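You operate a simulated robot arm through the tools that you are given. There is no shell and no other tool. Be economical: measure what you need, move in short steps, check, and stop when the job is done.

You are at the controls of a simulated robot arm. One attempt, no reset.

TASK
Set grind and feed by the purple card, then start mill and feed.
Fine: blue lever for grind, orange slide for feed.

It is judged by the outcome, as a careful person would: the job done as asked, and still so three seconds after it is handed in. It fails if anything else is knocked over, pushed out of place, dropped, spilled or broken.

THE ROBOT
A 6-joint arm with a two-finger parallel gripper on a trunk, on a base that drives. Base frame: it is fixed to the floor where the robot stands at the start and does not move with it; the origin is under the middle of the robot, x ahead of it, y to its left, z up. Lengths are in cm, angles in degrees, forces in N, time in s.
With the tool pointing down near the work surface it reaches from about 10 to 58 cm from the robot's upright axis, wherever it stands. Its first joint turns from -166.0 to 166.0 degrees. Places, roughly: blue button [100, -40, 110]; blue lever [40, 0, 130]; green button [90, -30, 120]; green lever [120, -40, 70]; green wheel [50, 70, 100]; lower door wheel [60, 0, 80]; lower latch [60, 60, 70]; orange cap [110, -30, 90]; orange slide [80, 0, 130]; purple card [-50, 125, 50]; teal cap [10, 90, 110]; upper door wheel [60, 0, 100]; upper latch [60, 60, 110]; yellow cap [0, 80, 90]; yellow lever [100, -20, 50]. Payload 4.1 kg.
The tool frame sits at the grasp point between the pads (the TCP): z along the fingers, y along the line on which they close. The tips reach 2.3 cm beyond it. The gripper opens to 9.4 cm. The fingers are 3.8 cm wide and 1 cm thick; the gripper's body (5.4 by 9.6 cm) begins 3.9 cm behind the TCP.
Orientation is told as [roll, pitch, yaw] about the base's x, y, z axes, in that order, counted from this pose: with the fingers straight down and closing along the base's y, the tool's x points along the base's -x, its y along +y and its z along -z.

THE INTERFACE
- The arm moves only by the tool play_rows. Its argument "moves" is a list that holds one entry, the list of rows, each a list of 7 numbers: the finger opening in cm, from 0 to 9.4, then the shift along the base's x, y, z in units of 40 mm (1.0 is 40 mm), then the turn, a rotation vector about the base's x, y, z in units of 5 degrees (1.0 is 5 degrees). In form: [[[grip, dx, dy, dz, rx, ry, rz], ...]]. A call has 1 to 8 rows; each row shifts and turns the commanded pose from where the row before left it. A call with a number of a shift or a turn outside -1 to 1 is refused whole. A row lasts 0.2 s, in which the tool goes at most 5 cm and 8.6 degrees; a call with a longer step from one row to the next is refused whole, and so is a gripper value outside its range. A pose out of reach is approached as far as the arm can. The call stops where the force on the tool passes 60 N (or 10 N more than at its start, if that is more) or the arm is blocked; 0.2 s more then pass. The fingers move at their own pace (about 4.5 cm/s each) and stop on an object; they squeeze with about 35 N. The grip force told is the motor's: it shows also when the fingers shut on nothing. Time passes only in rows, and 0.2 s behind the last, so rows that do not move let the fingers close. It gives the time, the measured TCP pose, the force on the tool (base axes), the opening and the grip force at its end, in the units of the frame above (readings bear some noise), with the torque about the TCP (base axes, N m) and any sound that the robot's microphone picked up, and new pictures: "pictures" is both (left out), scene, wrist or none.
- Cameras (640 x 400 px; columns grow to the right, rows downward): "scene" is now at [2.34, 13.36, 156.75]; the picture's right is [-0.36, -0.93, 0.00], its down [-0.49, 0.19, -0.85] and it looks along [0.79, -0.31, -0.53] (base axes); focal length 266 px, centre (320, 200). "wrist" rides on the gripper at [8.6, 1.6, -7.4] in the tool frame; the picture's right is [-0.18, 0.98, 0.00], its down [-0.58, -0.11, -0.81] and it looks along [-0.79, -0.15, 0.59] (tool axes); focal length 243 px, centre (320, 200). There is no depth. A picture from a camera that has moved, and an enlarged one, comes with that camera's place and axes in the base frame and with its lens.
- move_column(by): slides the trunk up (or, below 0, down) by that many cm; the arm and the scene camera ride with it, the base frame stays. It gives what a move gives, with no picture.
- roll_base(legs): drives the robot by 1 to 6 legs, each [ahead, turn to the left] in cm and degrees, along the robot's own axes; the way and the turn of a leg run together, so that a leg with both is an arc; at most 150 cm and 180 degrees a leg. The arm and the cameras ride along, it lands a little off, and it stops where it bumps. It gives what a move gives, and a new picture of the scene camera.
- turn_head(pan, tilt): turns the head with the scene camera to pan (to the left, within 155 degrees either way) and tilt (down, from -29 to 69), counted from straight ahead of the robot. It gives what a move gives, and a new picture of the scene camera.
- zoom(camera, box): a new picture of the part [left, top, right, bottom] of that camera's present view, enlarged. No time passes.
- close_job(): hands the job in; it is judged then, once.

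Work in short steps. Places have to be worked out from the pictures, the camera data and where the tool is seen: move nearer, look again, correct. Check each grasp and each placing, and mend what went wrong. You have 120 turns and 260 pictures in all, those below and enlarged ones among them. Open the gripper and draw the arm clear of the work before you hand the job in, unless the task says otherwise; then end with one line.

The tools are called after "Call:" as a command line: name --argument value ..., lists and objects as JSON in quotes. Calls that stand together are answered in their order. play_rows: Moves the arm, as the interface text tells. Its arguments: {"type":"object","properties":{"moves":{"type":"array","items":{"type":"array","items":{"type":"array","items":{"type":"number"}}}},"pictures":{"type":"string","enum":["both","scene","wrist","none"]}},"required":["moves"]} The other tools are called the same way: move_column (by) slides the trunk up or down; roll_base (legs) drives the base; turn_head (pan, tilt) turns the head that bears the scene camera; zoom (camera, box) takes an enlarged picture of a part of a camera's view; close_job () hands the job in.

At the start:

```text
t: 0.0
tcp_pos: [29.69, -0.19, 138.6]
ee_rot: [0.0, 0.0, 0.0]
wrist_force: [-0.9, 0.3, -0.5]
ft_torque: [-0.01, -0.02, 0.03]
grip_width: 9.38
grip_force: 0.0
trunk travel left (down, up): [-51.3, 7.7]
robot x, y, heading: [-0.04, 0.1, 0.3]
head pan, tilt: [-21.1, 32.0]
```

scene: 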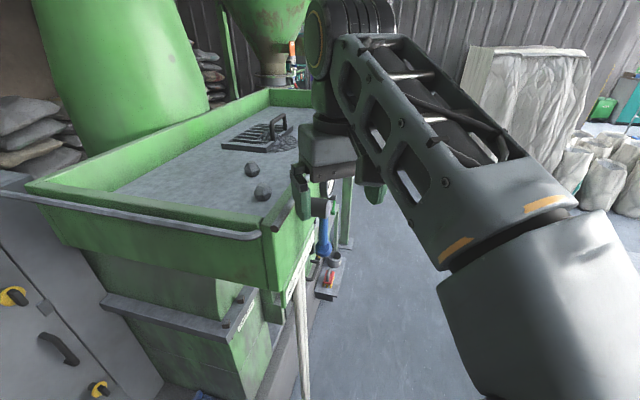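
wrist: 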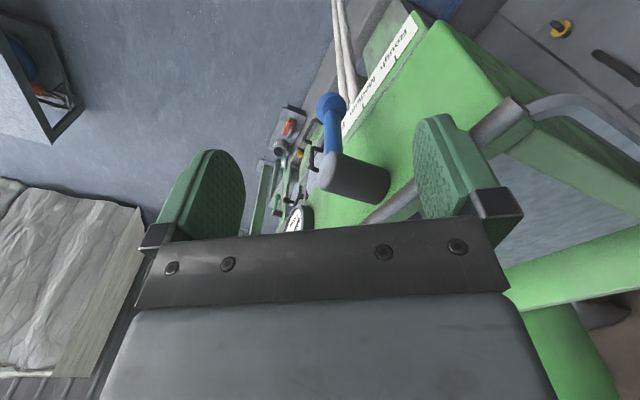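

The wrist view shows the blue lever and a label. I turn the head to look for the purple card first.

Call:
turn_head --pan 112 --tilt 38

Call:
zoom --camera "wrist" --box '[240, 0, 480, 240]'

```text
t: 2.1
tcp_pos: [29.71, -0.0, 138.47]
ee_rot: [0.1, 0.0, -0.1]
wrist_force: [0.5, 0.0, -0.4]
ft_torque: [0.01, 0.02, -0.02]
grip_width: 9.38
grip_force: 0.1
trunk travel left (down, up): [-51.3, 7.7]
robot x, y, heading: [-0.36, -0.02, -0.2]
head pan, tilt: [112.0, 38.0]
camera scene: at [-9.25, 24.59, 155.84], right [0.93, 0.37, 0.0], down [0.23, -0.57, -0.79], along [-0.29, 0.73, -0.62], focal length 266 px, centre (320, 200)
```

scene: 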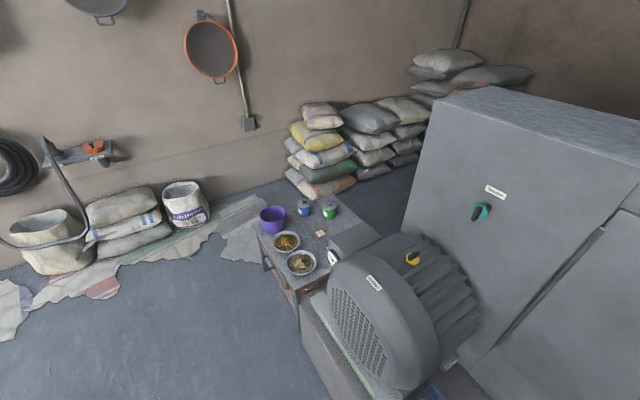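

```text
1.67 times, centred on (360, 120) of wrist
camera zoom: at [21.12, 1.52, 146.08], right [0.18, 0.98, 0.0], down [0.58, -0.11, 0.81], along [0.79, -0.15, -0.59], focal length 404 px, centre (253, 333)
```

zoom: 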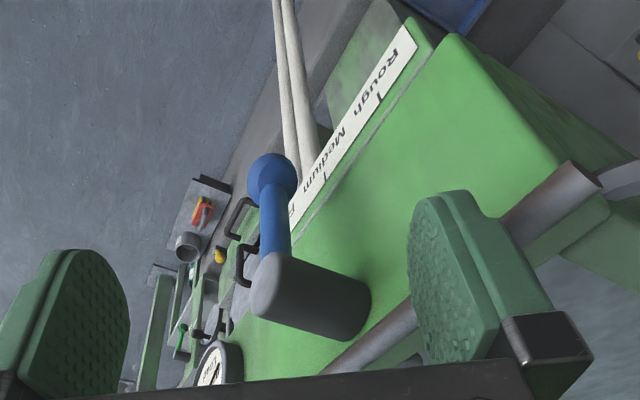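

The motor with yellow cap, the cabinet with teal cap and a small table are visible. I zoom on the table and labels.

Call:
zoom --camera "scene" --box '[240, 190, 360, 280]'

Call:
zoom --camera "scene" --box '[350, 160, 530, 300]'

Call:
turn_head --pan -35 --tilt 35

Call:
turn_head --pan 40 --tilt 40

```text
4.44 times, centred on (300, 235) of scene
camera zoom: at [-9.25, 24.59, 155.84], right [0.93, 0.37, 0.0], down [0.23, -0.57, -0.79], along [-0.29, 0.73, -0.62], focal length 1180 px, centre (409, 44)
```

zoom: 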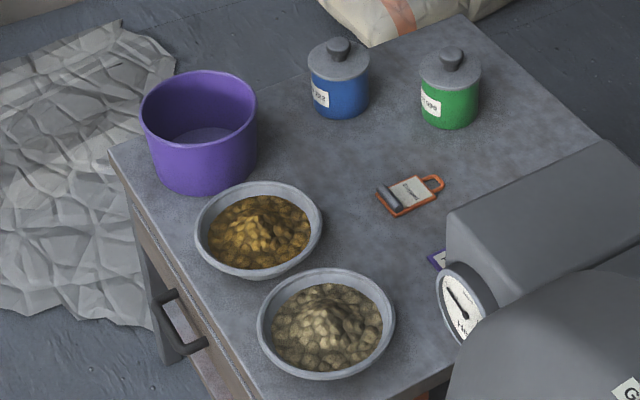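

```text
2.86 times, centred on (440, 230) of scene
camera zoom: at [-9.25, 24.59, 155.84], right [0.93, 0.37, 0.0], down [0.23, -0.57, -0.79], along [-0.29, 0.73, -0.62], focal length 759 px, centre (-23, 114)
```

zoom: 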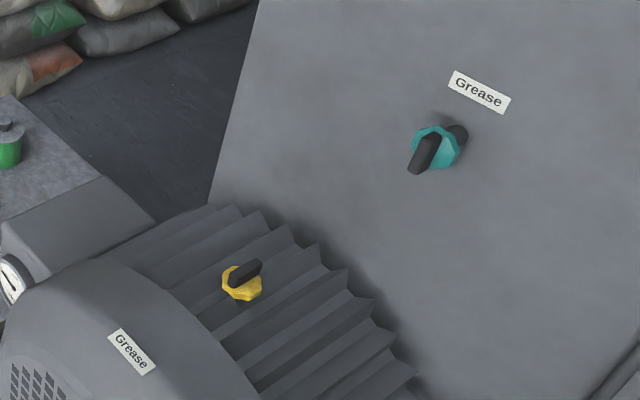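

```text
t: 4.5
tcp_pos: [29.71, -0.02, 138.52]
ee_rot: [-0.1, 0.0, -0.1]
wrist_force: [-0.4, 0.0, 0.0]
ft_torque: [0.02, -0.01, -0.01]
grip_width: 9.4
grip_force: 0.0
trunk travel left (down, up): [-51.3, 7.7]
robot x, y, heading: [0.34, -0.13, 0.1]
head pan, tilt: [-35.0, 35.0]
camera scene: at [1.2, 11.54, 156.29], right [-0.57, -0.82, 0.0], down [-0.47, 0.33, -0.82], along [0.67, -0.47, -0.57], focal length 266 px, centre (320, 200)
```

scene: 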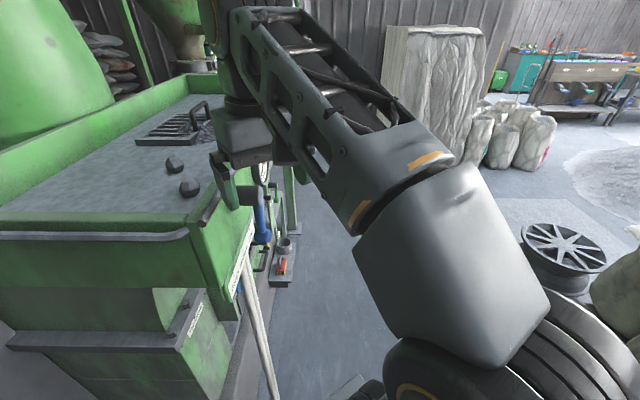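

```text
t: 5.9
tcp_pos: [29.78, -0.11, 138.48]
ee_rot: [0.0, 0.1, 0.0]
wrist_force: [0.3, 0.0, -0.3]
ft_torque: [-0.01, -0.01, -0.02]
grip_width: 9.39
grip_force: 0.0
trunk travel left (down, up): [-51.3, 7.7]
robot x, y, heading: [0.12, -0.12, 0.4]
head pan, tilt: [40.0, 40.0]
camera scene: at [0.5, 22.05, 155.54], right [0.64, -0.77, 0.0], down [-0.49, -0.41, -0.77], along [0.59, 0.49, -0.64], focal length 266 px, centre (320, 200)
```

scene: 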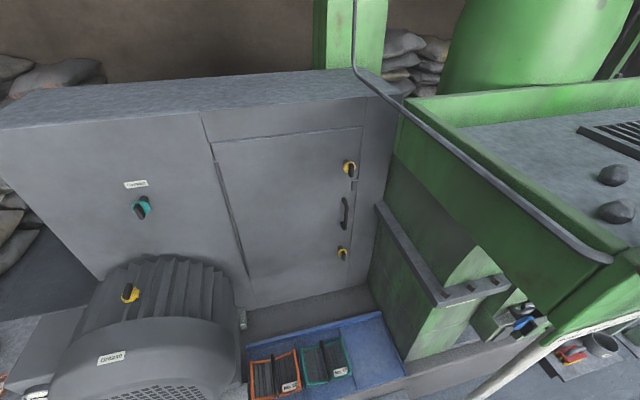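

The purple card lies partly hidden behind a gauge box on the table. I check behind the robot before backing up for a better view.

Call:
turn_head --pan 155 --tilt 40

Call:
turn_head --pan -155 --tilt 40

```text
t: 7.9
tcp_pos: [29.74, -0.05, 138.5]
ee_rot: [-0.1, 0.0, 0.0]
wrist_force: [-0.6, -0.2, -0.2]
ft_torque: [-0.01, 0.0, -0.01]
grip_width: 9.41
grip_force: 0.0
trunk travel left (down, up): [-51.3, 7.7]
robot x, y, heading: [-0.22, 0.03, -0.0]
head pan, tilt: [154.7, 40.0]
camera scene: at [-13.7, 20.23, 155.54], right [0.43, 0.9, 0.0], down [0.58, -0.28, -0.77], along [-0.69, 0.33, -0.64], focal length 266 px, centre (320, 200)
```

scene: 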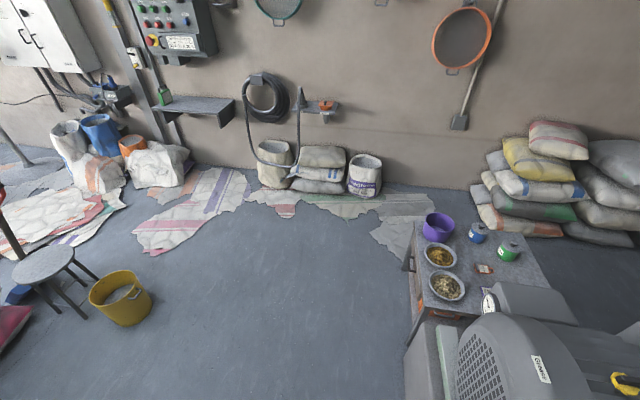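

```text
t: 12.1
tcp_pos: [29.78, -0.08, 138.41]
ee_rot: [0.0, 0.0, 0.0]
wrist_force: [0.2, -0.8, -0.3]
ft_torque: [0.0, -0.05, -0.03]
grip_width: 9.39
grip_force: 0.2
trunk travel left (down, up): [-51.3, 7.7]
robot x, y, heading: [0.36, -0.26, 0.0]
head pan, tilt: [-154.7, 40.0]
camera scene: at [-13.7, 12.95, 155.54], right [-0.43, 0.9, 0.0], down [0.58, 0.27, -0.77], along [-0.69, -0.33, -0.64], focal length 266 px, centre (320, 200)
```

scene: 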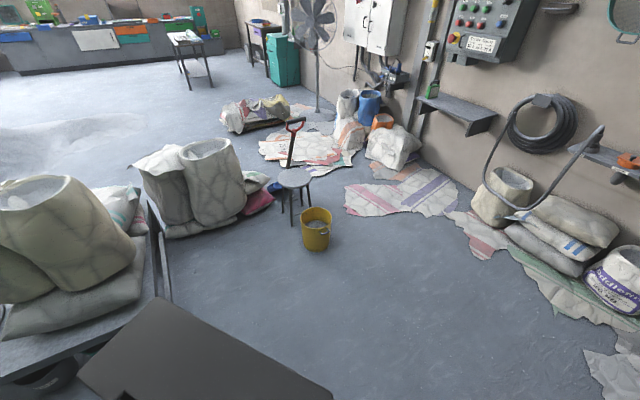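

The floor behind is free for about a metre. I back up 60 cm to see the card, then look.

Call:
roll_base --legs '[[-65, 0]]'

Call:
turn_head --pan 80 --tilt 45

```text
t: 15.8
tcp_pos: [-37.03, 0.02, 138.53]
ee_rot: [0.0, 0.0, -0.2]
wrist_force: [0.7, -0.1, -0.4]
ft_torque: [-0.02, -0.01, 0.01]
grip_width: 9.44
grip_force: 0.1
trunk travel left (down, up): [-51.3, 7.7]
robot x, y, heading: [-67.33, 0.21, -0.2]
head pan, tilt: [-154.7, 40.0]
camera scene: at [-80.5, 13.05, 155.53], right [-0.43, 0.9, 0.0], down [0.58, 0.27, -0.77], along [-0.69, -0.33, -0.64], focal length 266 px, centre (320, 200)
```

scene: 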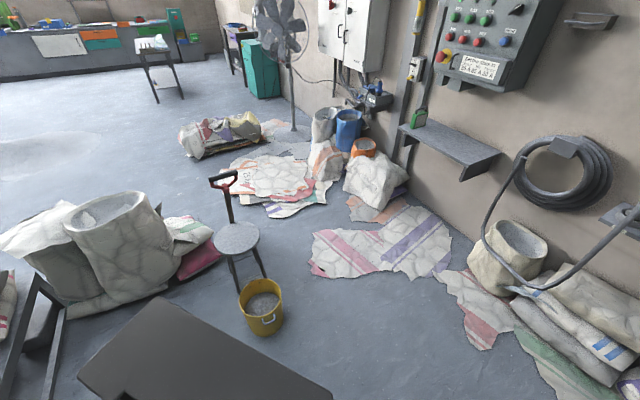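

```text
t: 19.1
tcp_pos: [-36.97, -0.05, 138.38]
ee_rot: [0.0, 0.1, -0.1]
wrist_force: [-0.7, 0.5, 0.6]
ft_torque: [-0.01, -0.03, 0.02]
grip_width: 9.35
grip_force: 0.0
trunk travel left (down, up): [-51.3, 7.7]
robot x, y, heading: [-67.03, -0.13, -0.2]
head pan, tilt: [80.0, 45.0]
camera scene: at [-71.35, 24.67, 154.81], right [0.98, -0.18, 0.0], down [-0.12, -0.7, -0.71], along [0.12, 0.7, -0.71], focal length 266 px, centre (320, 200)
```

scene: 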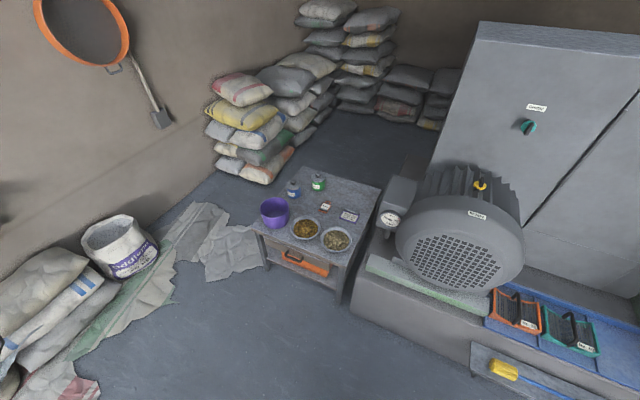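

Now the card is in view next to the bowl. I zoom in.

Call:
zoom --camera "scene" --box '[335, 204, 365, 226]'

Call:
zoom --camera "scene" --box '[250, 165, 410, 265]'

```text
16.00 times, centred on (350, 215) of scene
camera zoom: at [-71.35, 24.67, 154.81], right [0.98, -0.18, 0.0], down [-0.12, -0.7, -0.71], along [0.12, 0.7, -0.71], focal length 4249 px, centre (-160, -40)
```

zoom: 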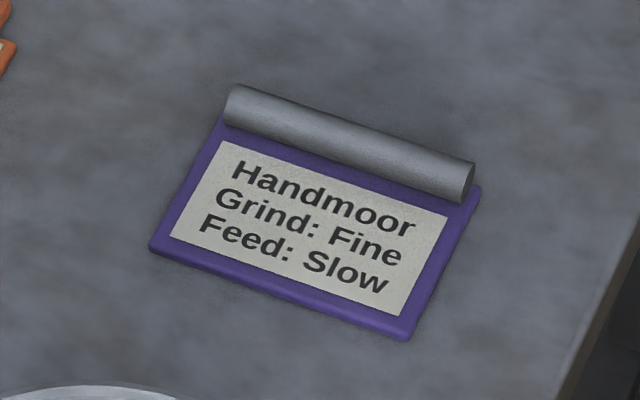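

```text
4.00 times, centred on (330, 215) of scene
camera zoom: at [-71.35, 24.67, 154.81], right [0.98, -0.18, 0.0], down [-0.12, -0.7, -0.71], along [0.12, 0.7, -0.71], focal length 1062 px, centre (280, 140)
```

zoom: 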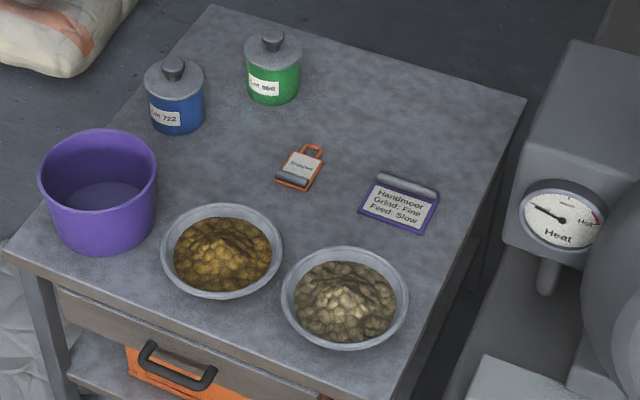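

The card says Grind: Fine, Feed: Slow. Now I look at the machine's right side and the free space there.

Call:
turn_head --pan -70 --tilt 35

Call:
turn_head --pan -12 --tilt 25

```text
t: 21.4
tcp_pos: [-37.04, -0.1, 138.59]
ee_rot: [0.0, 0.0, 0.0]
wrist_force: [0.1, -0.5, 0.2]
ft_torque: [-0.03, -0.01, 0.02]
grip_width: 9.41
grip_force: 0.1
trunk travel left (down, up): [-51.3, 7.7]
robot x, y, heading: [-66.64, 0.15, -0.2]
head pan, tilt: [-70.0, 35.0]
camera scene: at [-69.78, 8.39, 156.29], right [-0.94, -0.34, 0.0], down [-0.2, 0.54, -0.82], along [0.28, -0.77, -0.57], focal length 266 px, centre (320, 200)
```

scene: 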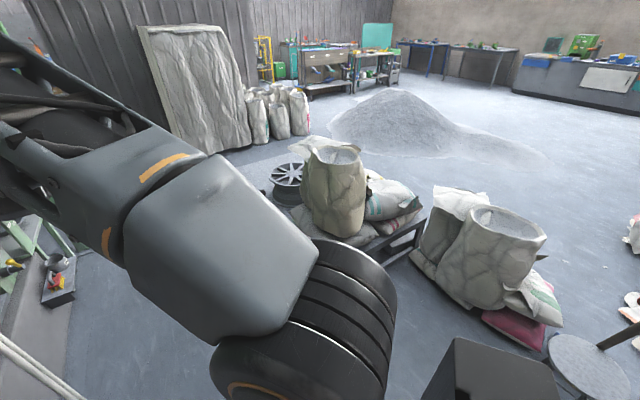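

```text
t: 22.7
tcp_pos: [-37.1, -0.14, 138.45]
ee_rot: [0.0, 0.1, -0.1]
wrist_force: [-0.2, 0.5, 0.6]
ft_torque: [0.01, -0.02, -0.01]
grip_width: 9.38
grip_force: 0.0
trunk travel left (down, up): [-51.3, 7.7]
robot x, y, heading: [-66.92, 0.19, -0.0]
head pan, tilt: [-12.0, 25.0]
camera scene: at [-63.77, 14.73, 157.87], right [-0.21, -0.98, 0.0], down [-0.41, 0.09, -0.91], along [0.89, -0.19, -0.42], focal length 266 px, centre (320, 200)
```

scene: 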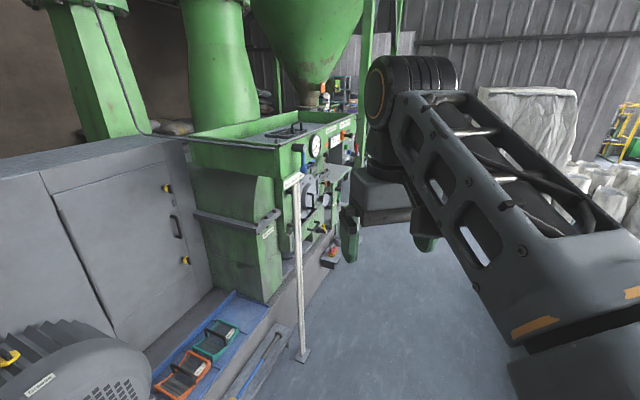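

The aisle beside the machine is clear from about y=-15 to -100. I drive diagonally and turn to face the machine's control side.

Call:
roll_base --legs '[[0, -32], [140, 0], [0, 120]]'

Call:
turn_head --pan 0 --tilt 35

```text
t: 36.0
tcp_pos: [50.85, -42.21, 138.54]
ee_rot: [-0.1, 0.1, 86.6]
wrist_force: [0.9, 0.8, -0.1]
ft_torque: [0.0, -0.02, 0.02]
grip_width: 9.4
grip_force: 0.0
trunk travel left (down, up): [-51.3, 7.7]
robot x, y, heading: [48.73, -71.81, 86.7]
head pan, tilt: [-12.0, 25.0]
camera scene: at [34.48, -68.08, 157.87], right [0.96, -0.27, 0.0], down [-0.11, -0.41, -0.91], along [0.24, 0.87, -0.42], focal length 266 px, centre (320, 200)
```

scene: 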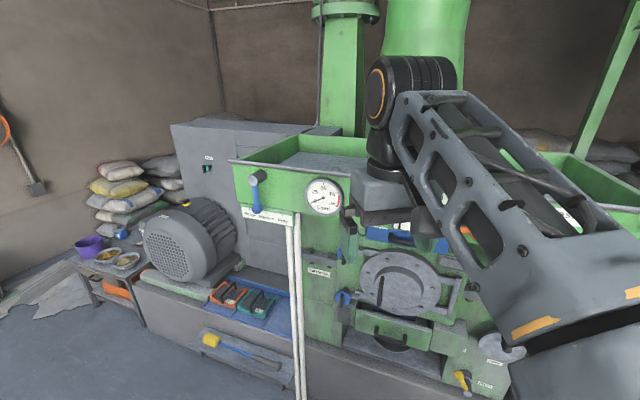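

```text
t: 36.8
tcp_pos: [50.75, -42.27, 138.42]
ee_rot: [0.1, -0.1, 86.6]
wrist_force: [0.4, -0.4, 0.3]
ft_torque: [0.01, -0.01, -0.01]
grip_width: 9.38
grip_force: 0.1
trunk travel left (down, up): [-51.3, 7.7]
robot x, y, heading: [49.15, -71.95, 86.6]
head pan, tilt: [0.0, 35.0]
camera scene: at [32.56, -68.17, 156.3], right [1.0, -0.06, 0.0], down [-0.03, -0.57, -0.82], along [0.05, 0.82, -0.57], focal length 266 px, centre (320, 200)
```

scene: 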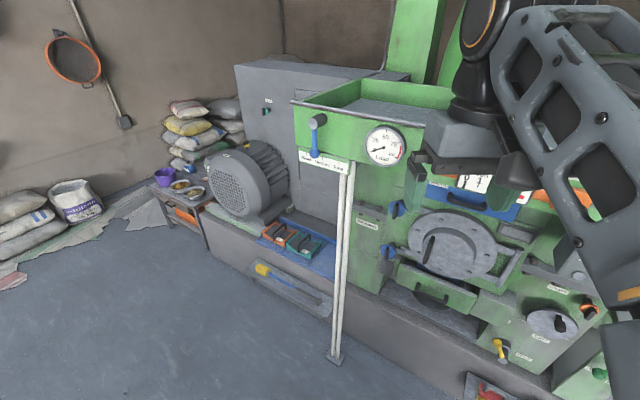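

I can see the front with the blue lever and labels. I zoom on details and pan to the right.

Call:
zoom --camera "scene" --box '[290, 100, 410, 180]'

Call:
zoom --camera "scene" --box '[400, 150, 640, 310]'

Call:
zoom --camera "scene" --box '[460, 260, 640, 400]'

Call:
zoom --camera "wrist" --box '[0, 0, 640, 400]'

Call:
turn_head --pan -55 --tilt 35

```text
5.00 times, centred on (350, 140) of scene
camera zoom: at [32.56, -68.17, 156.3], right [1.0, -0.06, 0.0], down [-0.03, -0.57, -0.82], along [0.05, 0.82, -0.57], focal length 1328 px, centre (170, 500)
```

zoom: 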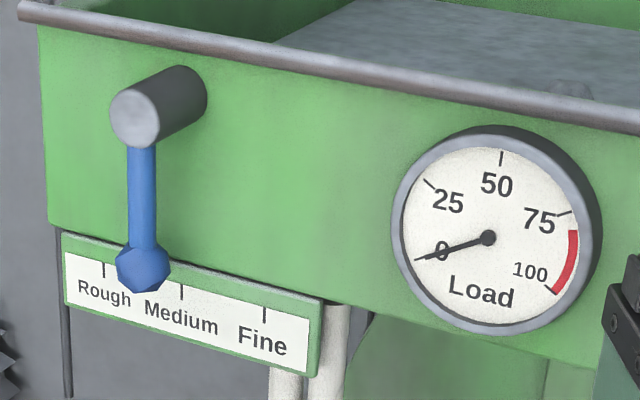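

```text
2.50 times, centred on (520, 230) of scene
camera zoom: at [32.56, -68.17, 156.3], right [1.0, -0.06, 0.0], down [-0.03, -0.57, -0.82], along [0.05, 0.82, -0.57], focal length 664 px, centre (-180, 125)
```

zoom: 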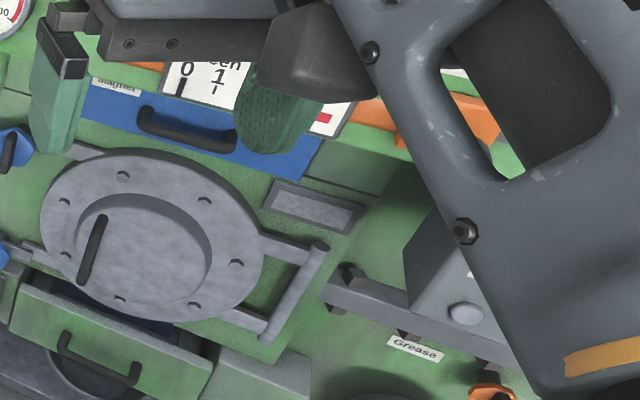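

```text
2.86 times, centred on (550, 330) of scene
camera zoom: at [32.56, -68.17, 156.3], right [1.0, -0.06, 0.0], down [-0.03, -0.57, -0.82], along [0.05, 0.82, -0.57], focal length 759 px, centre (-337, -171)
```

zoom: 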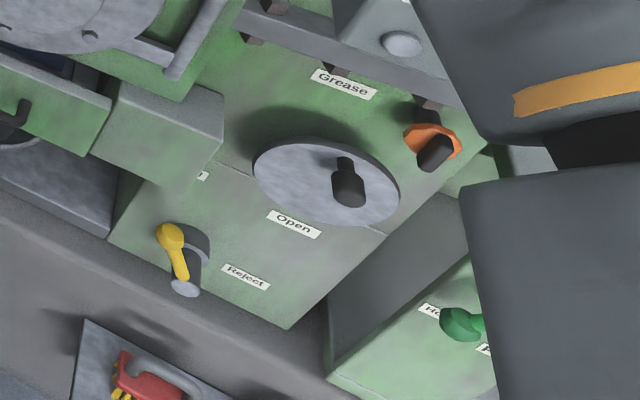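

```text
1.00 times, centred on (320, 200) of wrist (not enlarged: the box is as wide or as high as the picture)
camera zoom: at [48.71, -50.77, 146.08], right [-0.97, 0.24, 0.0], down [0.14, 0.57, 0.81], along [0.2, 0.78, -0.59], focal length 243 px, centre (320, 200)
```

zoom: 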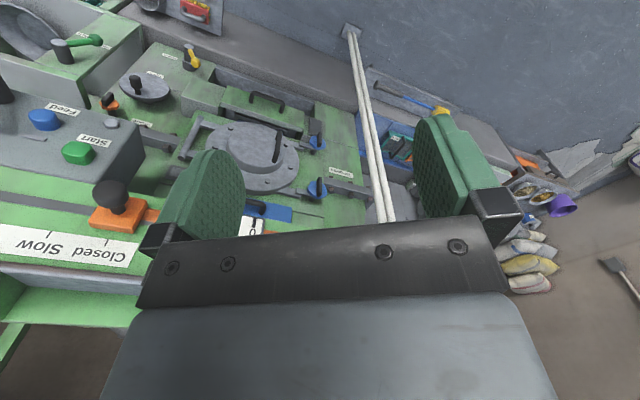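

```text
t: 38.0
tcp_pos: [50.91, -42.25, 138.48]
ee_rot: [0.0, 0.0, 86.7]
wrist_force: [0.0, 0.8, 0.3]
ft_torque: [0.03, -0.02, -0.03]
grip_width: 9.41
grip_force: 0.0
trunk travel left (down, up): [-51.3, 7.7]
robot x, y, heading: [48.87, -72.22, 86.8]
head pan, tilt: [-55.0, 35.0]
camera scene: at [39.53, -72.34, 156.29], right [0.52, -0.85, 0.0], down [-0.49, -0.3, -0.82], along [0.7, 0.43, -0.57], focal length 266 px, centre (320, 200)
```

scene: 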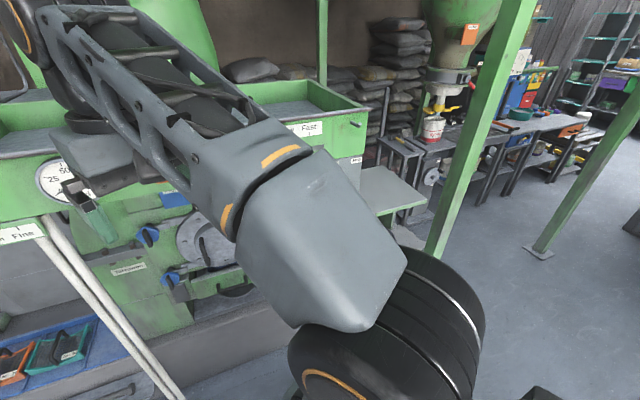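

The machine's face is turned about -39° (its right end comes towards me). The lever knob triangulates to about (35,0,124), hanging straight at Medium, and the slide is at Closed. I drive in front of the lever, facing it squarely.

Call:
roll_base --legs '[[0, 63], [53, 0], [0, -98.5]]'

Call:
turn_head --pan 0 --tilt 35

```text
t: 48.0
tcp_pos: [19.11, -20.68, 138.52]
ee_rot: [0.0, 0.1, 53.4]
wrist_force: [-0.2, 0.6, -0.6]
ft_torque: [0.0, 0.01, 0.0]
grip_width: 9.38
grip_force: 0.0
trunk travel left (down, up): [-51.3, 7.7]
robot x, y, heading: [1.18, -44.66, 53.5]
head pan, tilt: [-55.0, 35.0]
camera scene: at [-6.84, -39.74, 156.29], right [-0.03, -1.0, 0.0], down [-0.57, 0.01, -0.82], along [0.82, -0.02, -0.57], focal length 266 px, centre (320, 200)
```

scene: 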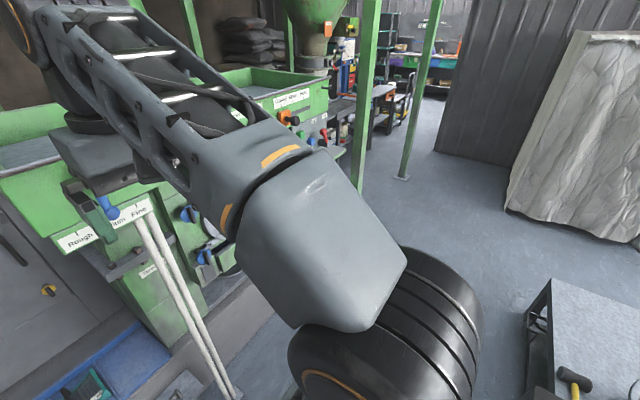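

```text
t: 49.3
tcp_pos: [18.98, -20.63, 138.41]
ee_rot: [0.0, -0.1, 53.6]
wrist_force: [0.8, 0.2, 0.4]
ft_torque: [0.01, -0.02, 0.0]
grip_width: 9.39
grip_force: 0.1
trunk travel left (down, up): [-51.3, 7.7]
robot x, y, heading: [1.29, -44.32, 53.5]
head pan, tilt: [0.0, 35.0]
camera scene: at [-10.41, -32.43, 156.29], right [0.8, -0.6, 0.0], down [-0.34, -0.46, -0.82], along [0.49, 0.66, -0.57], focal length 266 px, centre (320, 200)
```

scene: 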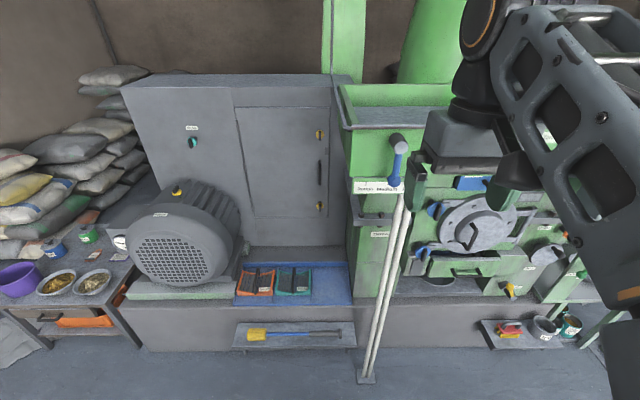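

Now squarely in front. I zoom on the lever area from the head and check the wrist view.

Call:
zoom --camera "scene" --box '[340, 80, 460, 200]'

Call:
zoom --camera "wrist" --box '[0, 0, 640, 400]'

```text
3.33 times, centred on (400, 140) of scene
camera zoom: at [-10.41, -32.43, 156.29], right [0.8, -0.6, 0.0], down [-0.34, -0.46, -0.82], along [0.49, 0.66, -0.57], focal length 885 px, centre (53, 400)
```

zoom: 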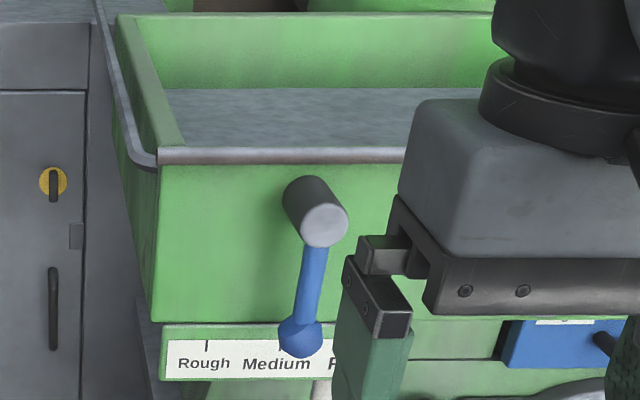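

```text
1.00 times, centred on (320, 200) of wrist (not enlarged: the box is as wide or as high as the picture)
camera zoom: at [12.62, -26.67, 146.08], right [-0.68, 0.73, 0.0], down [0.43, 0.4, 0.81], along [0.59, 0.55, -0.59], focal length 243 px, centre (320, 200)
```

zoom: 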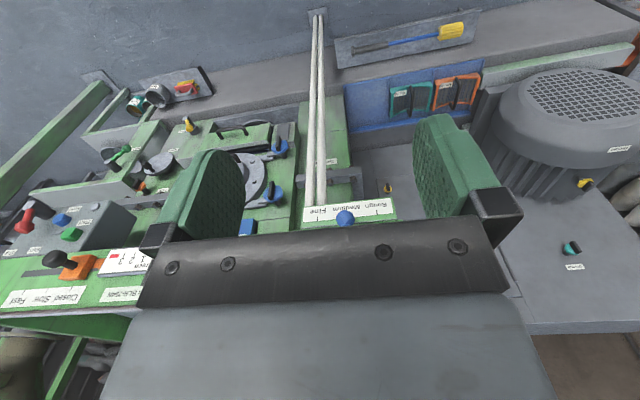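

The tool is aligned laterally with the knob, 26 cm short of it. I start tilting the tool towards horizontal while moving forward part way.

Call:
play_rows --moves '[[[9.4, 0.2, 0.26, -0.12, 0.799, -0.602, 0], [9.4, 0.2, 0.26, -0.12, 0.799, -0.602, 0], [9.4, 0.2, 0.26, -0.12, 0.799, -0.602, 0], [9.4, 0.2, 0.26, -0.12, 0.799, -0.602, 0], [9.4, 0.2, 0.26, -0.12, 0.799, -0.602, 0], [9.4, 0.2, 0.26, -0.12, 0.799, -0.602, 0], [9.4, 0.2, 0.26, -0.12, 0.799, -0.602, 0], [9.4, 0.2, 0.26, -0.12, 0.799, -0.602, 0]]]' --pictures "scene"

```text
t: 51.1
tcp_pos: [25.55, -12.29, 134.55]
ee_rot: [-0.4, -40.1, 53.8]
wrist_force: [0.5, -0.2, 0.3]
ft_torque: [-0.01, -0.03, -0.01]
grip_width: 9.41
grip_force: 0.2
trunk travel left (down, up): [-51.3, 7.7]
robot x, y, heading: [1.52, -44.44, 53.6]
head pan, tilt: [0.0, 35.0]
camera scene: at [-10.41, -32.43, 156.29], right [0.8, -0.59, 0.0], down [-0.34, -0.46, -0.82], along [0.49, 0.66, -0.57], focal length 266 px, centre (320, 200)
```

scene: 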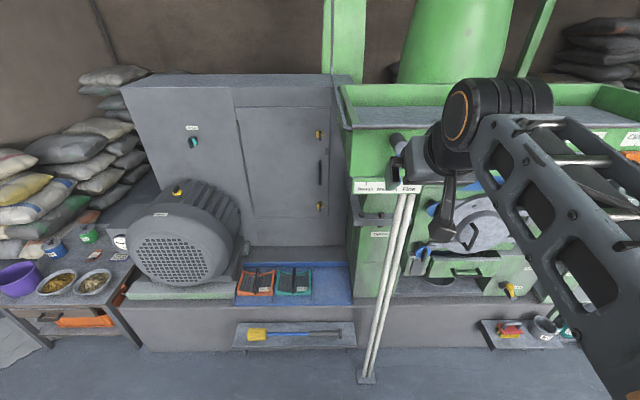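

Tracking well. I continue tilting to about 75°, lowering to knob height.

Call:
play_rows --moves '[[[9.4, 0.05, 0.06, -0.32, 0.799, -0.602, 0], [9.4, 0.05, 0.06, -0.32, 0.799, -0.602, 0], [9.4, 0.05, 0.06, -0.32, 0.799, -0.602, 0], [9.4, 0.05, 0.06, -0.32, 0.799, -0.602, 0], [9.4, 0.05, 0.06, -0.32, 0.799, -0.602, 0], [9.4, 0.05, 0.06, -0.32, 0.799, -0.602, 0], [9.4, 0.05, 0.06, -0.32, 0.799, -0.602, 0], [9.4, 0.05, 0.06, -0.24, 0.799, -0.602, 0]]]' --pictures "both"

```text
t: 52.9
tcp_pos: [27.09, -10.23, 124.88]
ee_rot: [-2.7, -80.1, 55.7]
wrist_force: [-0.8, 0.4, 0.7]
ft_torque: [0.05, -0.02, -0.01]
grip_width: 9.42
grip_force: 0.1
trunk travel left (down, up): [-51.3, 7.7]
robot x, y, heading: [1.17, -44.53, 53.6]
head pan, tilt: [0.0, 35.0]
camera scene: at [-10.41, -32.42, 156.29], right [0.8, -0.59, 0.0], down [-0.34, -0.46, -0.82], along [0.49, 0.66, -0.57], focal length 266 px, centre (320, 200)
camera wrist: at [20.49, -16.48, 117.6], right [-0.77, 0.62, 0.17], down [-0.33, -0.62, 0.71], along [0.55, 0.49, 0.68], focal length 243 px, centre (320, 200)
```

scene: 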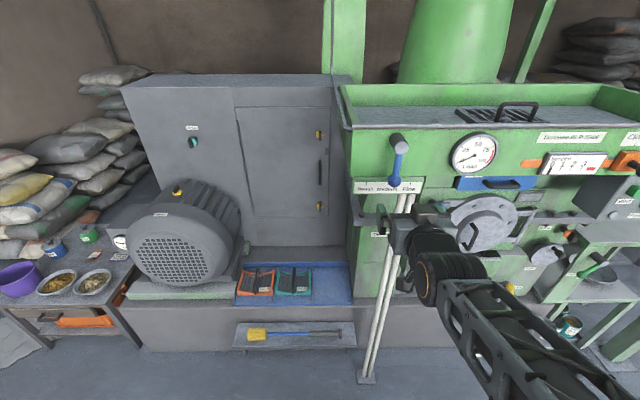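
wrist: 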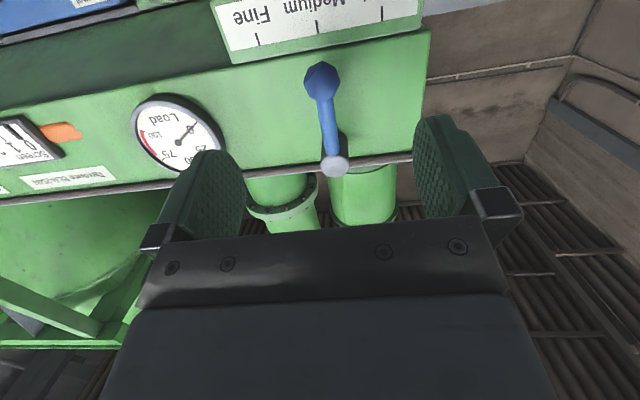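

The knob is centred between the open fingers, 13 cm ahead. I zoom the scene for the labels and advance 9 cm.

Call:
zoom --camera "scene" --box '[440, 90, 640, 215]'

Call:
play_rows --moves '[[[9.4, 0.35, 0.45, 0, 0, 0, 0], [9.4, 0.35, 0.45, 0, 0, 0, 0], [9.4, 0.35, 0.45, 0, 0, 0, 0], [9.4, 0.35, 0.45, 0, 0, 0, 0]]]'

```text
3.20 times, centred on (540, 152) of scene
camera zoom: at [-10.41, -32.42, 156.29], right [0.8, -0.59, 0.0], down [-0.34, -0.46, -0.82], along [0.49, 0.66, -0.57], focal length 850 px, centre (-384, 352)
```

zoom: 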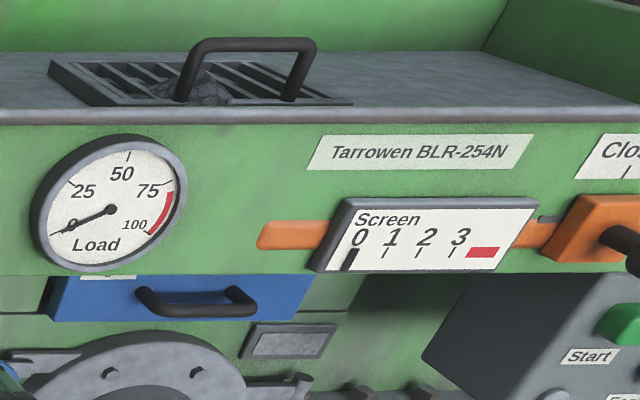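

```text
t: 53.9
tcp_pos: [32.65, -3.31, 124.92]
ee_rot: [-2.7, -80.2, 55.7]
wrist_force: [-0.1, 0.2, 0.0]
ft_torque: [0.01, 0.02, 0.02]
grip_width: 9.4
grip_force: 0.0
trunk travel left (down, up): [-51.3, 7.7]
robot x, y, heading: [1.32, -44.66, 53.7]
head pan, tilt: [0.0, 35.0]
camera scene: at [-10.4, -32.4, 156.29], right [0.8, -0.59, 0.0], down [-0.34, -0.46, -0.82], along [0.49, 0.66, -0.57], focal length 266 px, centre (320, 200)
camera wrist: at [26.04, -9.42, 117.69], right [-0.77, 0.62, 0.17], down [-0.33, -0.62, 0.71], along [0.55, 0.49, 0.68], focal length 243 px, centre (320, 200)
```

scene: 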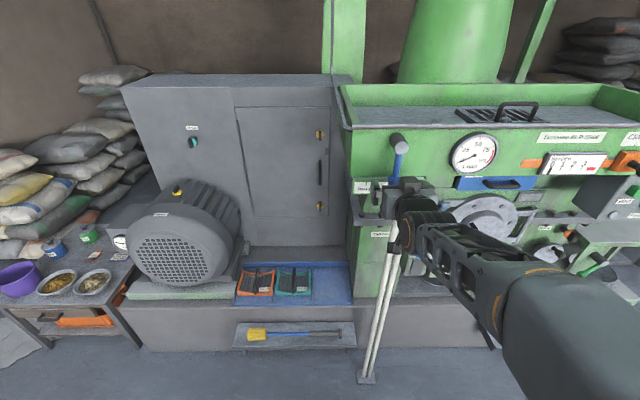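
wrist: 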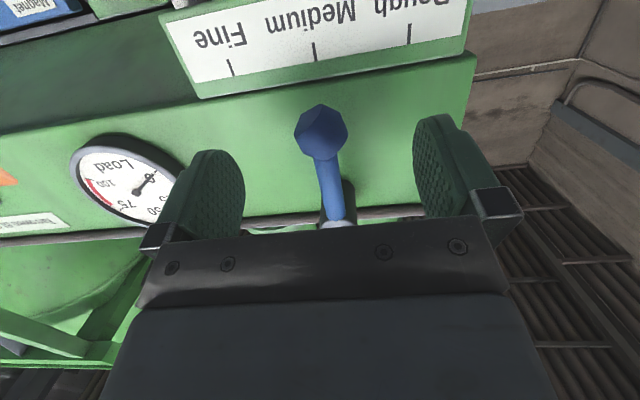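

Knob confirmed at (35.1,0.1,124.4). I advance 3.2 cm more to straddle it, and narrow the fingers to 5.5 cm.

Call:
play_rows --moves '[[[9.4, 0.26, 0.32, 0, 0, 0, 0], [9.4, 0.26, 0.32, -0.05, 0, 0, 0], [5.5, 0, 0, 0, 0, 0, 0], [5.5, 0, 0, 0, 0, 0, 0], [5.5, 0, 0, 0, 0, 0, 0]]]'

```text
t: 55.1
tcp_pos: [34.75, -0.7, 124.44]
ee_rot: [-2.6, -80.2, 55.7]
wrist_force: [0.7, 0.0, 0.4]
ft_torque: [0.04, 0.03, -0.01]
grip_width: 5.5
grip_force: 0.1
trunk travel left (down, up): [-51.3, 7.7]
robot x, y, heading: [1.21, -44.4, 53.4]
head pan, tilt: [0.0, 35.0]
camera scene: at [-10.41, -32.42, 156.29], right [0.8, -0.59, 0.0], down [-0.34, -0.46, -0.82], along [0.49, 0.66, -0.57], focal length 266 px, centre (320, 200)
camera wrist: at [28.25, -6.96, 117.38], right [-0.77, 0.62, 0.17], down [-0.33, -0.62, 0.71], along [0.55, 0.49, 0.68], focal length 243 px, centre (320, 200)
```

scene: 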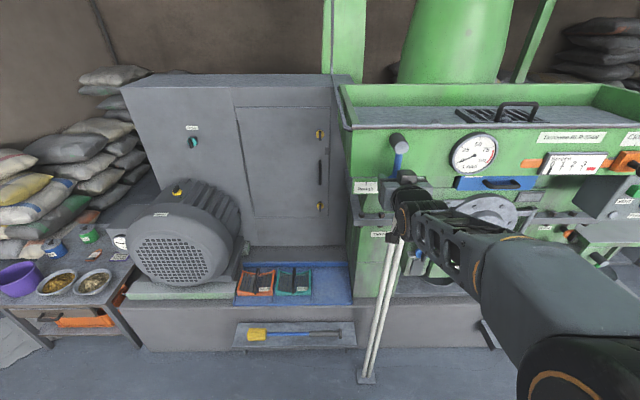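
wrist: 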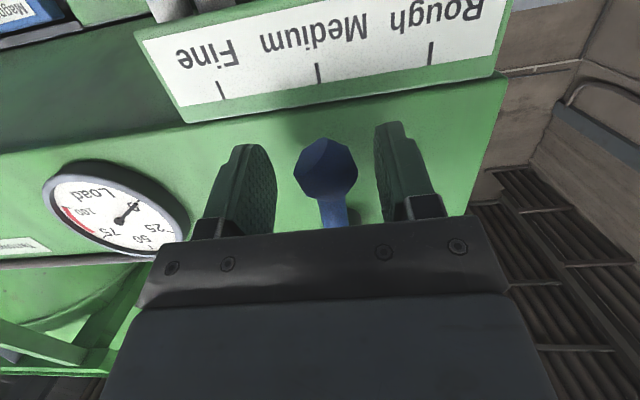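

The fingers straddle the knob. I grip it gently and swing it along its arc towards Fine (right, ~4 cm).

Call:
play_rows --moves '[[[2.5, 0, 0, 0, 0, 0, 0], [2.5, 0, 0, 0, 0, 0, 0], [2.5, 0.16, -0.12, 0.01, 0, 0, 0], [2.5, 0.16, -0.12, 0.028, 0, 0, 0], [2.5, 0.16, -0.12, 0.047, 0, 0, 0], [2.5, 0.16, -0.12, 0.068, 0, 0, 0], [2.5, 0.16, -0.12, 0.09, 0, 0, 0]]]'

```text
t: 56.7
tcp_pos: [37.76, -2.84, 125.5]
ee_rot: [-4.1, -80.0, 57.3]
wrist_force: [-17.5, 7.2, -9.0]
ft_torque: [-0.76, -1.37, 0.4]
grip_width: 3.31
grip_force: 45.0
trunk travel left (down, up): [-51.3, 7.7]
robot x, y, heading: [1.02, -44.48, 53.6]
head pan, tilt: [0.0, 35.0]
camera scene: at [-10.72, -32.27, 156.25], right [0.81, -0.59, 0.0], down [-0.34, -0.46, -0.82], along [0.49, 0.66, -0.57], focal length 266 px, centre (320, 200)
camera wrist: at [31.21, -9.09, 118.33], right [-0.77, 0.62, 0.17], down [-0.34, -0.61, 0.71], along [0.54, 0.49, 0.68], focal length 243 px, centre (320, 200)
```

scene: 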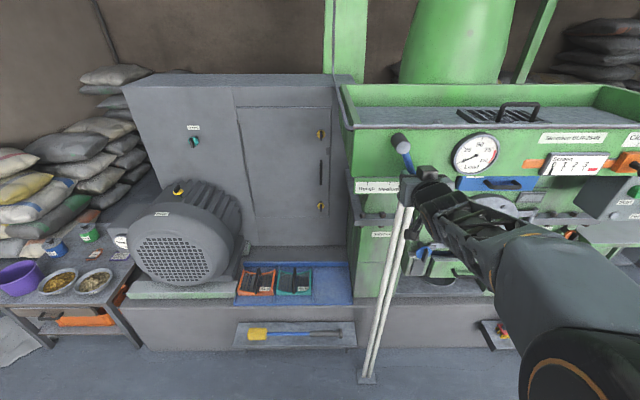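
wrist: 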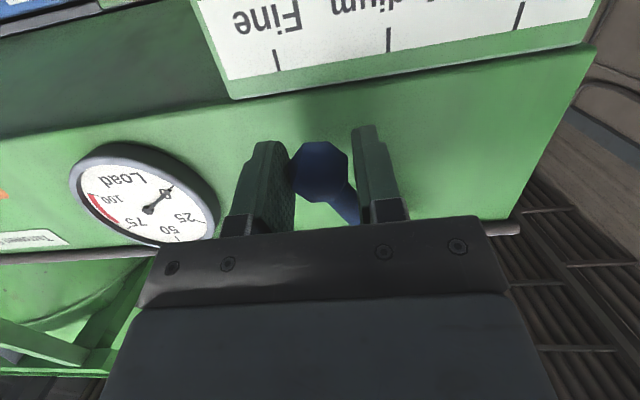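

The lever followed (~3.7 cm) with moderate friction. I open slightly to see whether it stays.

Call:
play_rows --moves '[[[6, 0, 0, 0, 0, 0, 0], [6, 0, 0, 0, 0, 0, 0], [6, 0, 0, 0, 0, 0, 0], [6, -0.26, -0.35, 0, 0, 0, 0], [6, -0.52, -0.7, 0, 0, 0, 0], [6, -0.52, -0.7, 0, 0, 0, 0]]]'

```text
t: 58.1
tcp_pos: [32.75, -10.25, 125.64]
ee_rot: [-2.6, -80.0, 55.8]
wrist_force: [-0.5, 0.1, -0.7]
ft_torque: [0.01, -0.01, 0.0]
grip_width: 6.0
grip_force: 0.1
trunk travel left (down, up): [-51.3, 7.7]
robot x, y, heading: [1.37, -44.25, 53.6]
head pan, tilt: [0.0, 35.0]
camera scene: at [-10.47, -32.46, 156.29], right [0.8, -0.59, 0.0], down [-0.34, -0.46, -0.82], along [0.49, 0.66, -0.57], focal length 266 px, centre (320, 200)
camera wrist: at [26.17, -16.36, 118.45], right [-0.77, 0.62, 0.17], down [-0.33, -0.62, 0.71], along [0.55, 0.49, 0.68], focal length 243 px, centre (320, 200)
```

scene: 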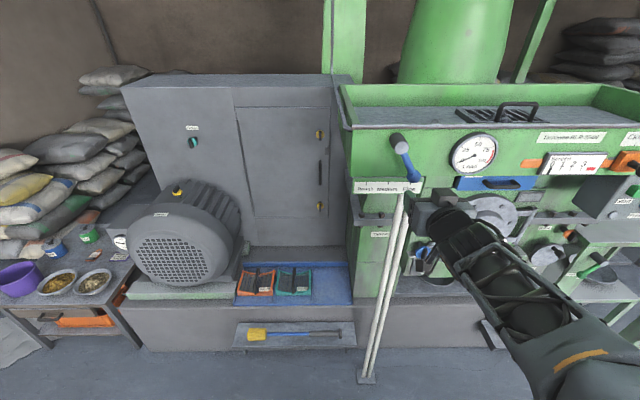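
wrist: 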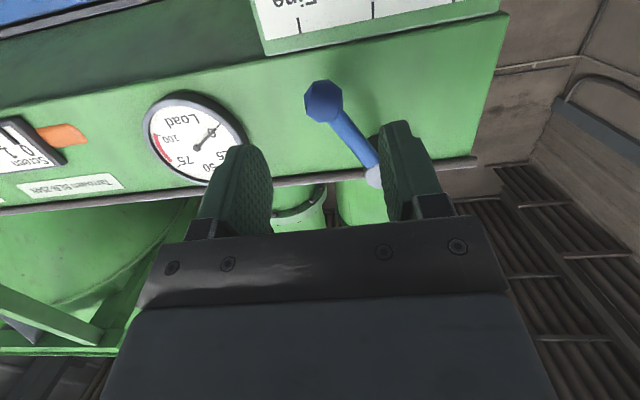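

The lever stays put. I zoom to judge its angle against the Fine mark.

Call:
zoom --camera "scene" --box '[350, 115, 440, 205]'

Call:
zoom --camera "wrist" --box '[240, 0, 520, 200]'

```text
4.44 times, centred on (395, 160) of scene
camera zoom: at [-10.47, -32.46, 156.29], right [0.8, -0.59, 0.0], down [-0.34, -0.46, -0.82], along [0.49, 0.66, -0.57], focal length 1180 px, centre (-13, 378)
```

zoom: 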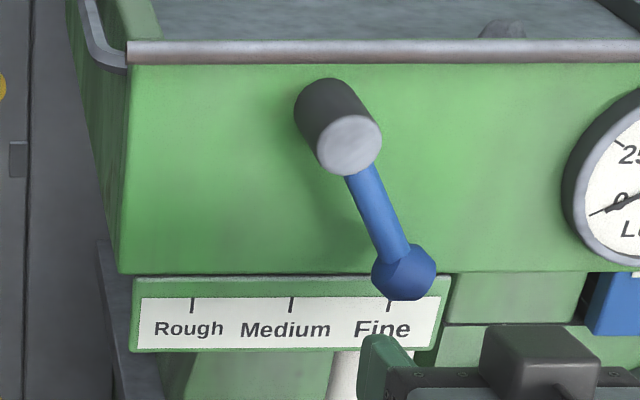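

```text
2.00 times, centred on (380, 100) of wrist
camera zoom: at [26.17, -16.36, 118.45], right [-0.77, 0.62, 0.17], down [-0.33, -0.62, 0.71], along [0.55, 0.49, 0.68], focal length 485 px, centre (200, 400)
```

zoom: 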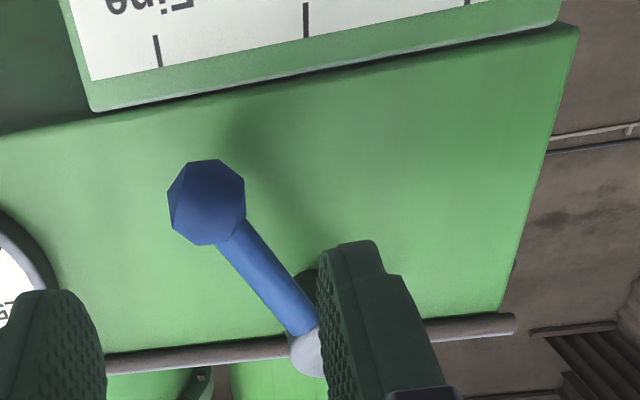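

My rectified estimates put the lever at about 29–30° and the Fine tick at about 26°, so it slightly overshot. I re-grip and read its position before nudging it back about 0.5 cm.

Call:
play_rows --moves '[[[6, 0.52, 0.7, 0, 0, 0, 0], [6, 0.52, 0.7, 0, 0, 0, 0], [6, 0.26, 0.35, 0, 0, 0, 0], [6, 0, 0, 0, 0, 0, 0], [2.5, 0, 0, 0, 0, 0, 0], [2.5, 0, 0, 0, 0, 0, 0], [2.5, 0, 0, 0, 0, 0, 0]]]' --pictures "wrist"

```text
t: 59.7
tcp_pos: [37.76, -3.03, 125.47]
ee_rot: [-3.6, -79.9, 56.9]
wrist_force: [-5.7, 1.9, -8.7]
ft_torque: [-0.01, -1.12, 0.2]
grip_width: 3.41
grip_force: 45.3
trunk travel left (down, up): [-51.3, 7.7]
robot x, y, heading: [1.54, -44.57, 53.7]
head pan, tilt: [0.0, 35.0]
camera wrist: at [31.32, -9.26, 118.43], right [-0.77, 0.62, 0.17], down [-0.33, -0.61, 0.71], along [0.54, 0.49, 0.68], focal length 243 px, centre (320, 200)
```

wrist: 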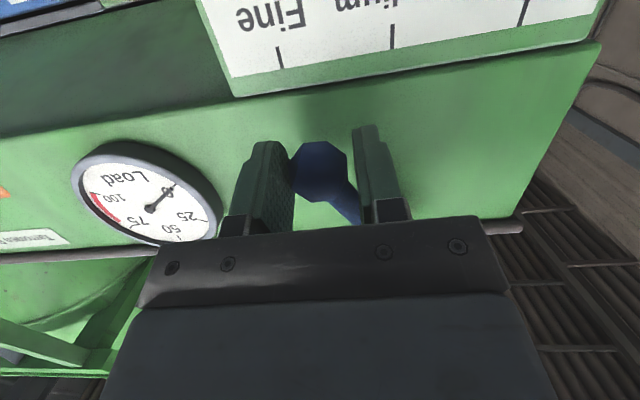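

Gripped position suggests a 26–28° swing; I nudge back just slightly (~0.3 cm) and release.

Call:
play_rows --moves '[[[2.5, -0.05, 0.037, -0.015, 0, 0, 0], [2.5, -0.06, 0.045, -0.015, 0, 0, 0], [2.5, 0, 0, 0, 0, 0, 0]]]' --pictures "none"

Call:
play_rows --moves '[[[6, 0, 0, 0, 0, 0, 0], [6, 0, 0, 0, 0, 0, 0], [6, 0, 0, 0, 0, 0, 0], [6, -0.26, -0.35, 0, 0, 0, 0], [9, -0.52, -0.7, 0, 0, 0, 0], [9, -0.52, -0.7, 0, 0, 0, 0], [9, -0.3, -0.4, -0.7, 0, 0, 0], [9, -0.3, -0.4, -0.7, 0, 0, 0]]]' --pictures "both"

Call:
zoom --camera "scene" --box '[350, 115, 440, 205]'

```text
t: 60.5
tcp_pos: [37.6, -2.84, 125.19]
ee_rot: [-2.5, -79.9, 55.5]
wrist_force: [-4.2, -5.1, -14.8]
ft_torque: [-0.28, -0.65, -0.15]
grip_width: 3.23
grip_force: 44.9
trunk travel left (down, up): [-51.3, 7.7]
robot x, y, heading: [1.59, -44.24, 53.6]
head pan, tilt: [0.0, 35.0]
```

```text
t: 62.3
tcp_pos: [31.08, -12.42, 120.39]
ee_rot: [-2.6, -80.0, 55.7]
wrist_force: [-0.8, 0.3, 0.0]
ft_torque: [0.01, -0.01, -0.01]
grip_width: 9.0
grip_force: 0.0
out of reach, approached as far as the arm can: row 8
trunk travel left (down, up): [-51.3, 7.7]
robot x, y, heading: [1.43, -44.58, 53.4]
head pan, tilt: [0.0, 35.0]
camera scene: at [-10.36, -32.37, 156.3], right [0.8, -0.59, 0.0], down [-0.34, -0.46, -0.82], along [0.49, 0.66, -0.57], focal length 266 px, centre (320, 200)
camera wrist: at [24.43, -18.5, 113.34], right [-0.77, 0.62, 0.17], down [-0.33, -0.62, 0.71], along [0.55, 0.49, 0.68], focal length 243 px, centre (320, 200)
```

scene: 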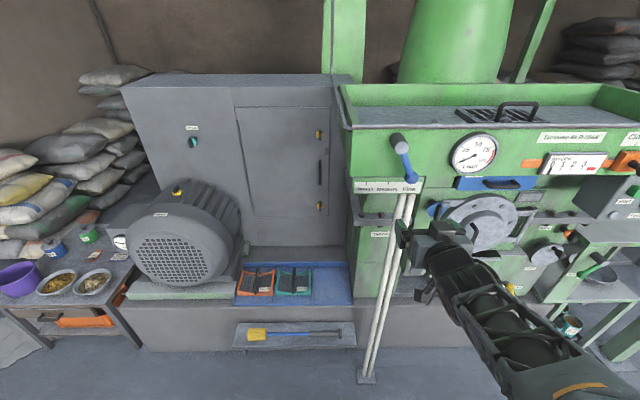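
wrist: 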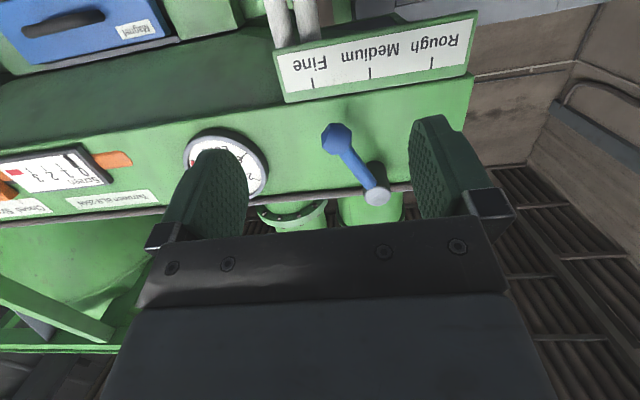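

```text
4.44 times, centred on (395, 160) of scene
camera zoom: at [-10.36, -32.37, 156.3], right [0.8, -0.59, 0.0], down [-0.34, -0.46, -0.82], along [0.49, 0.66, -0.57], focal length 1180 px, centre (-13, 378)
```

zoom: 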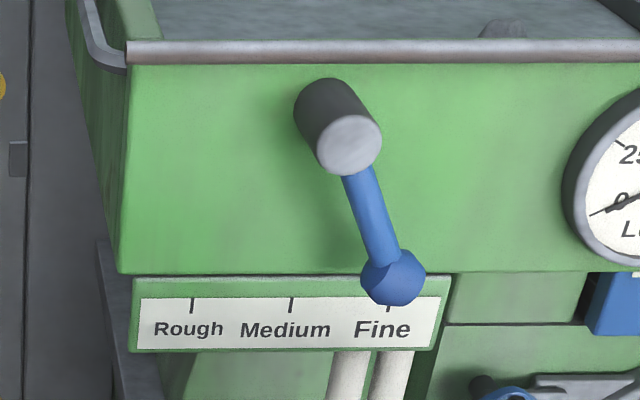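

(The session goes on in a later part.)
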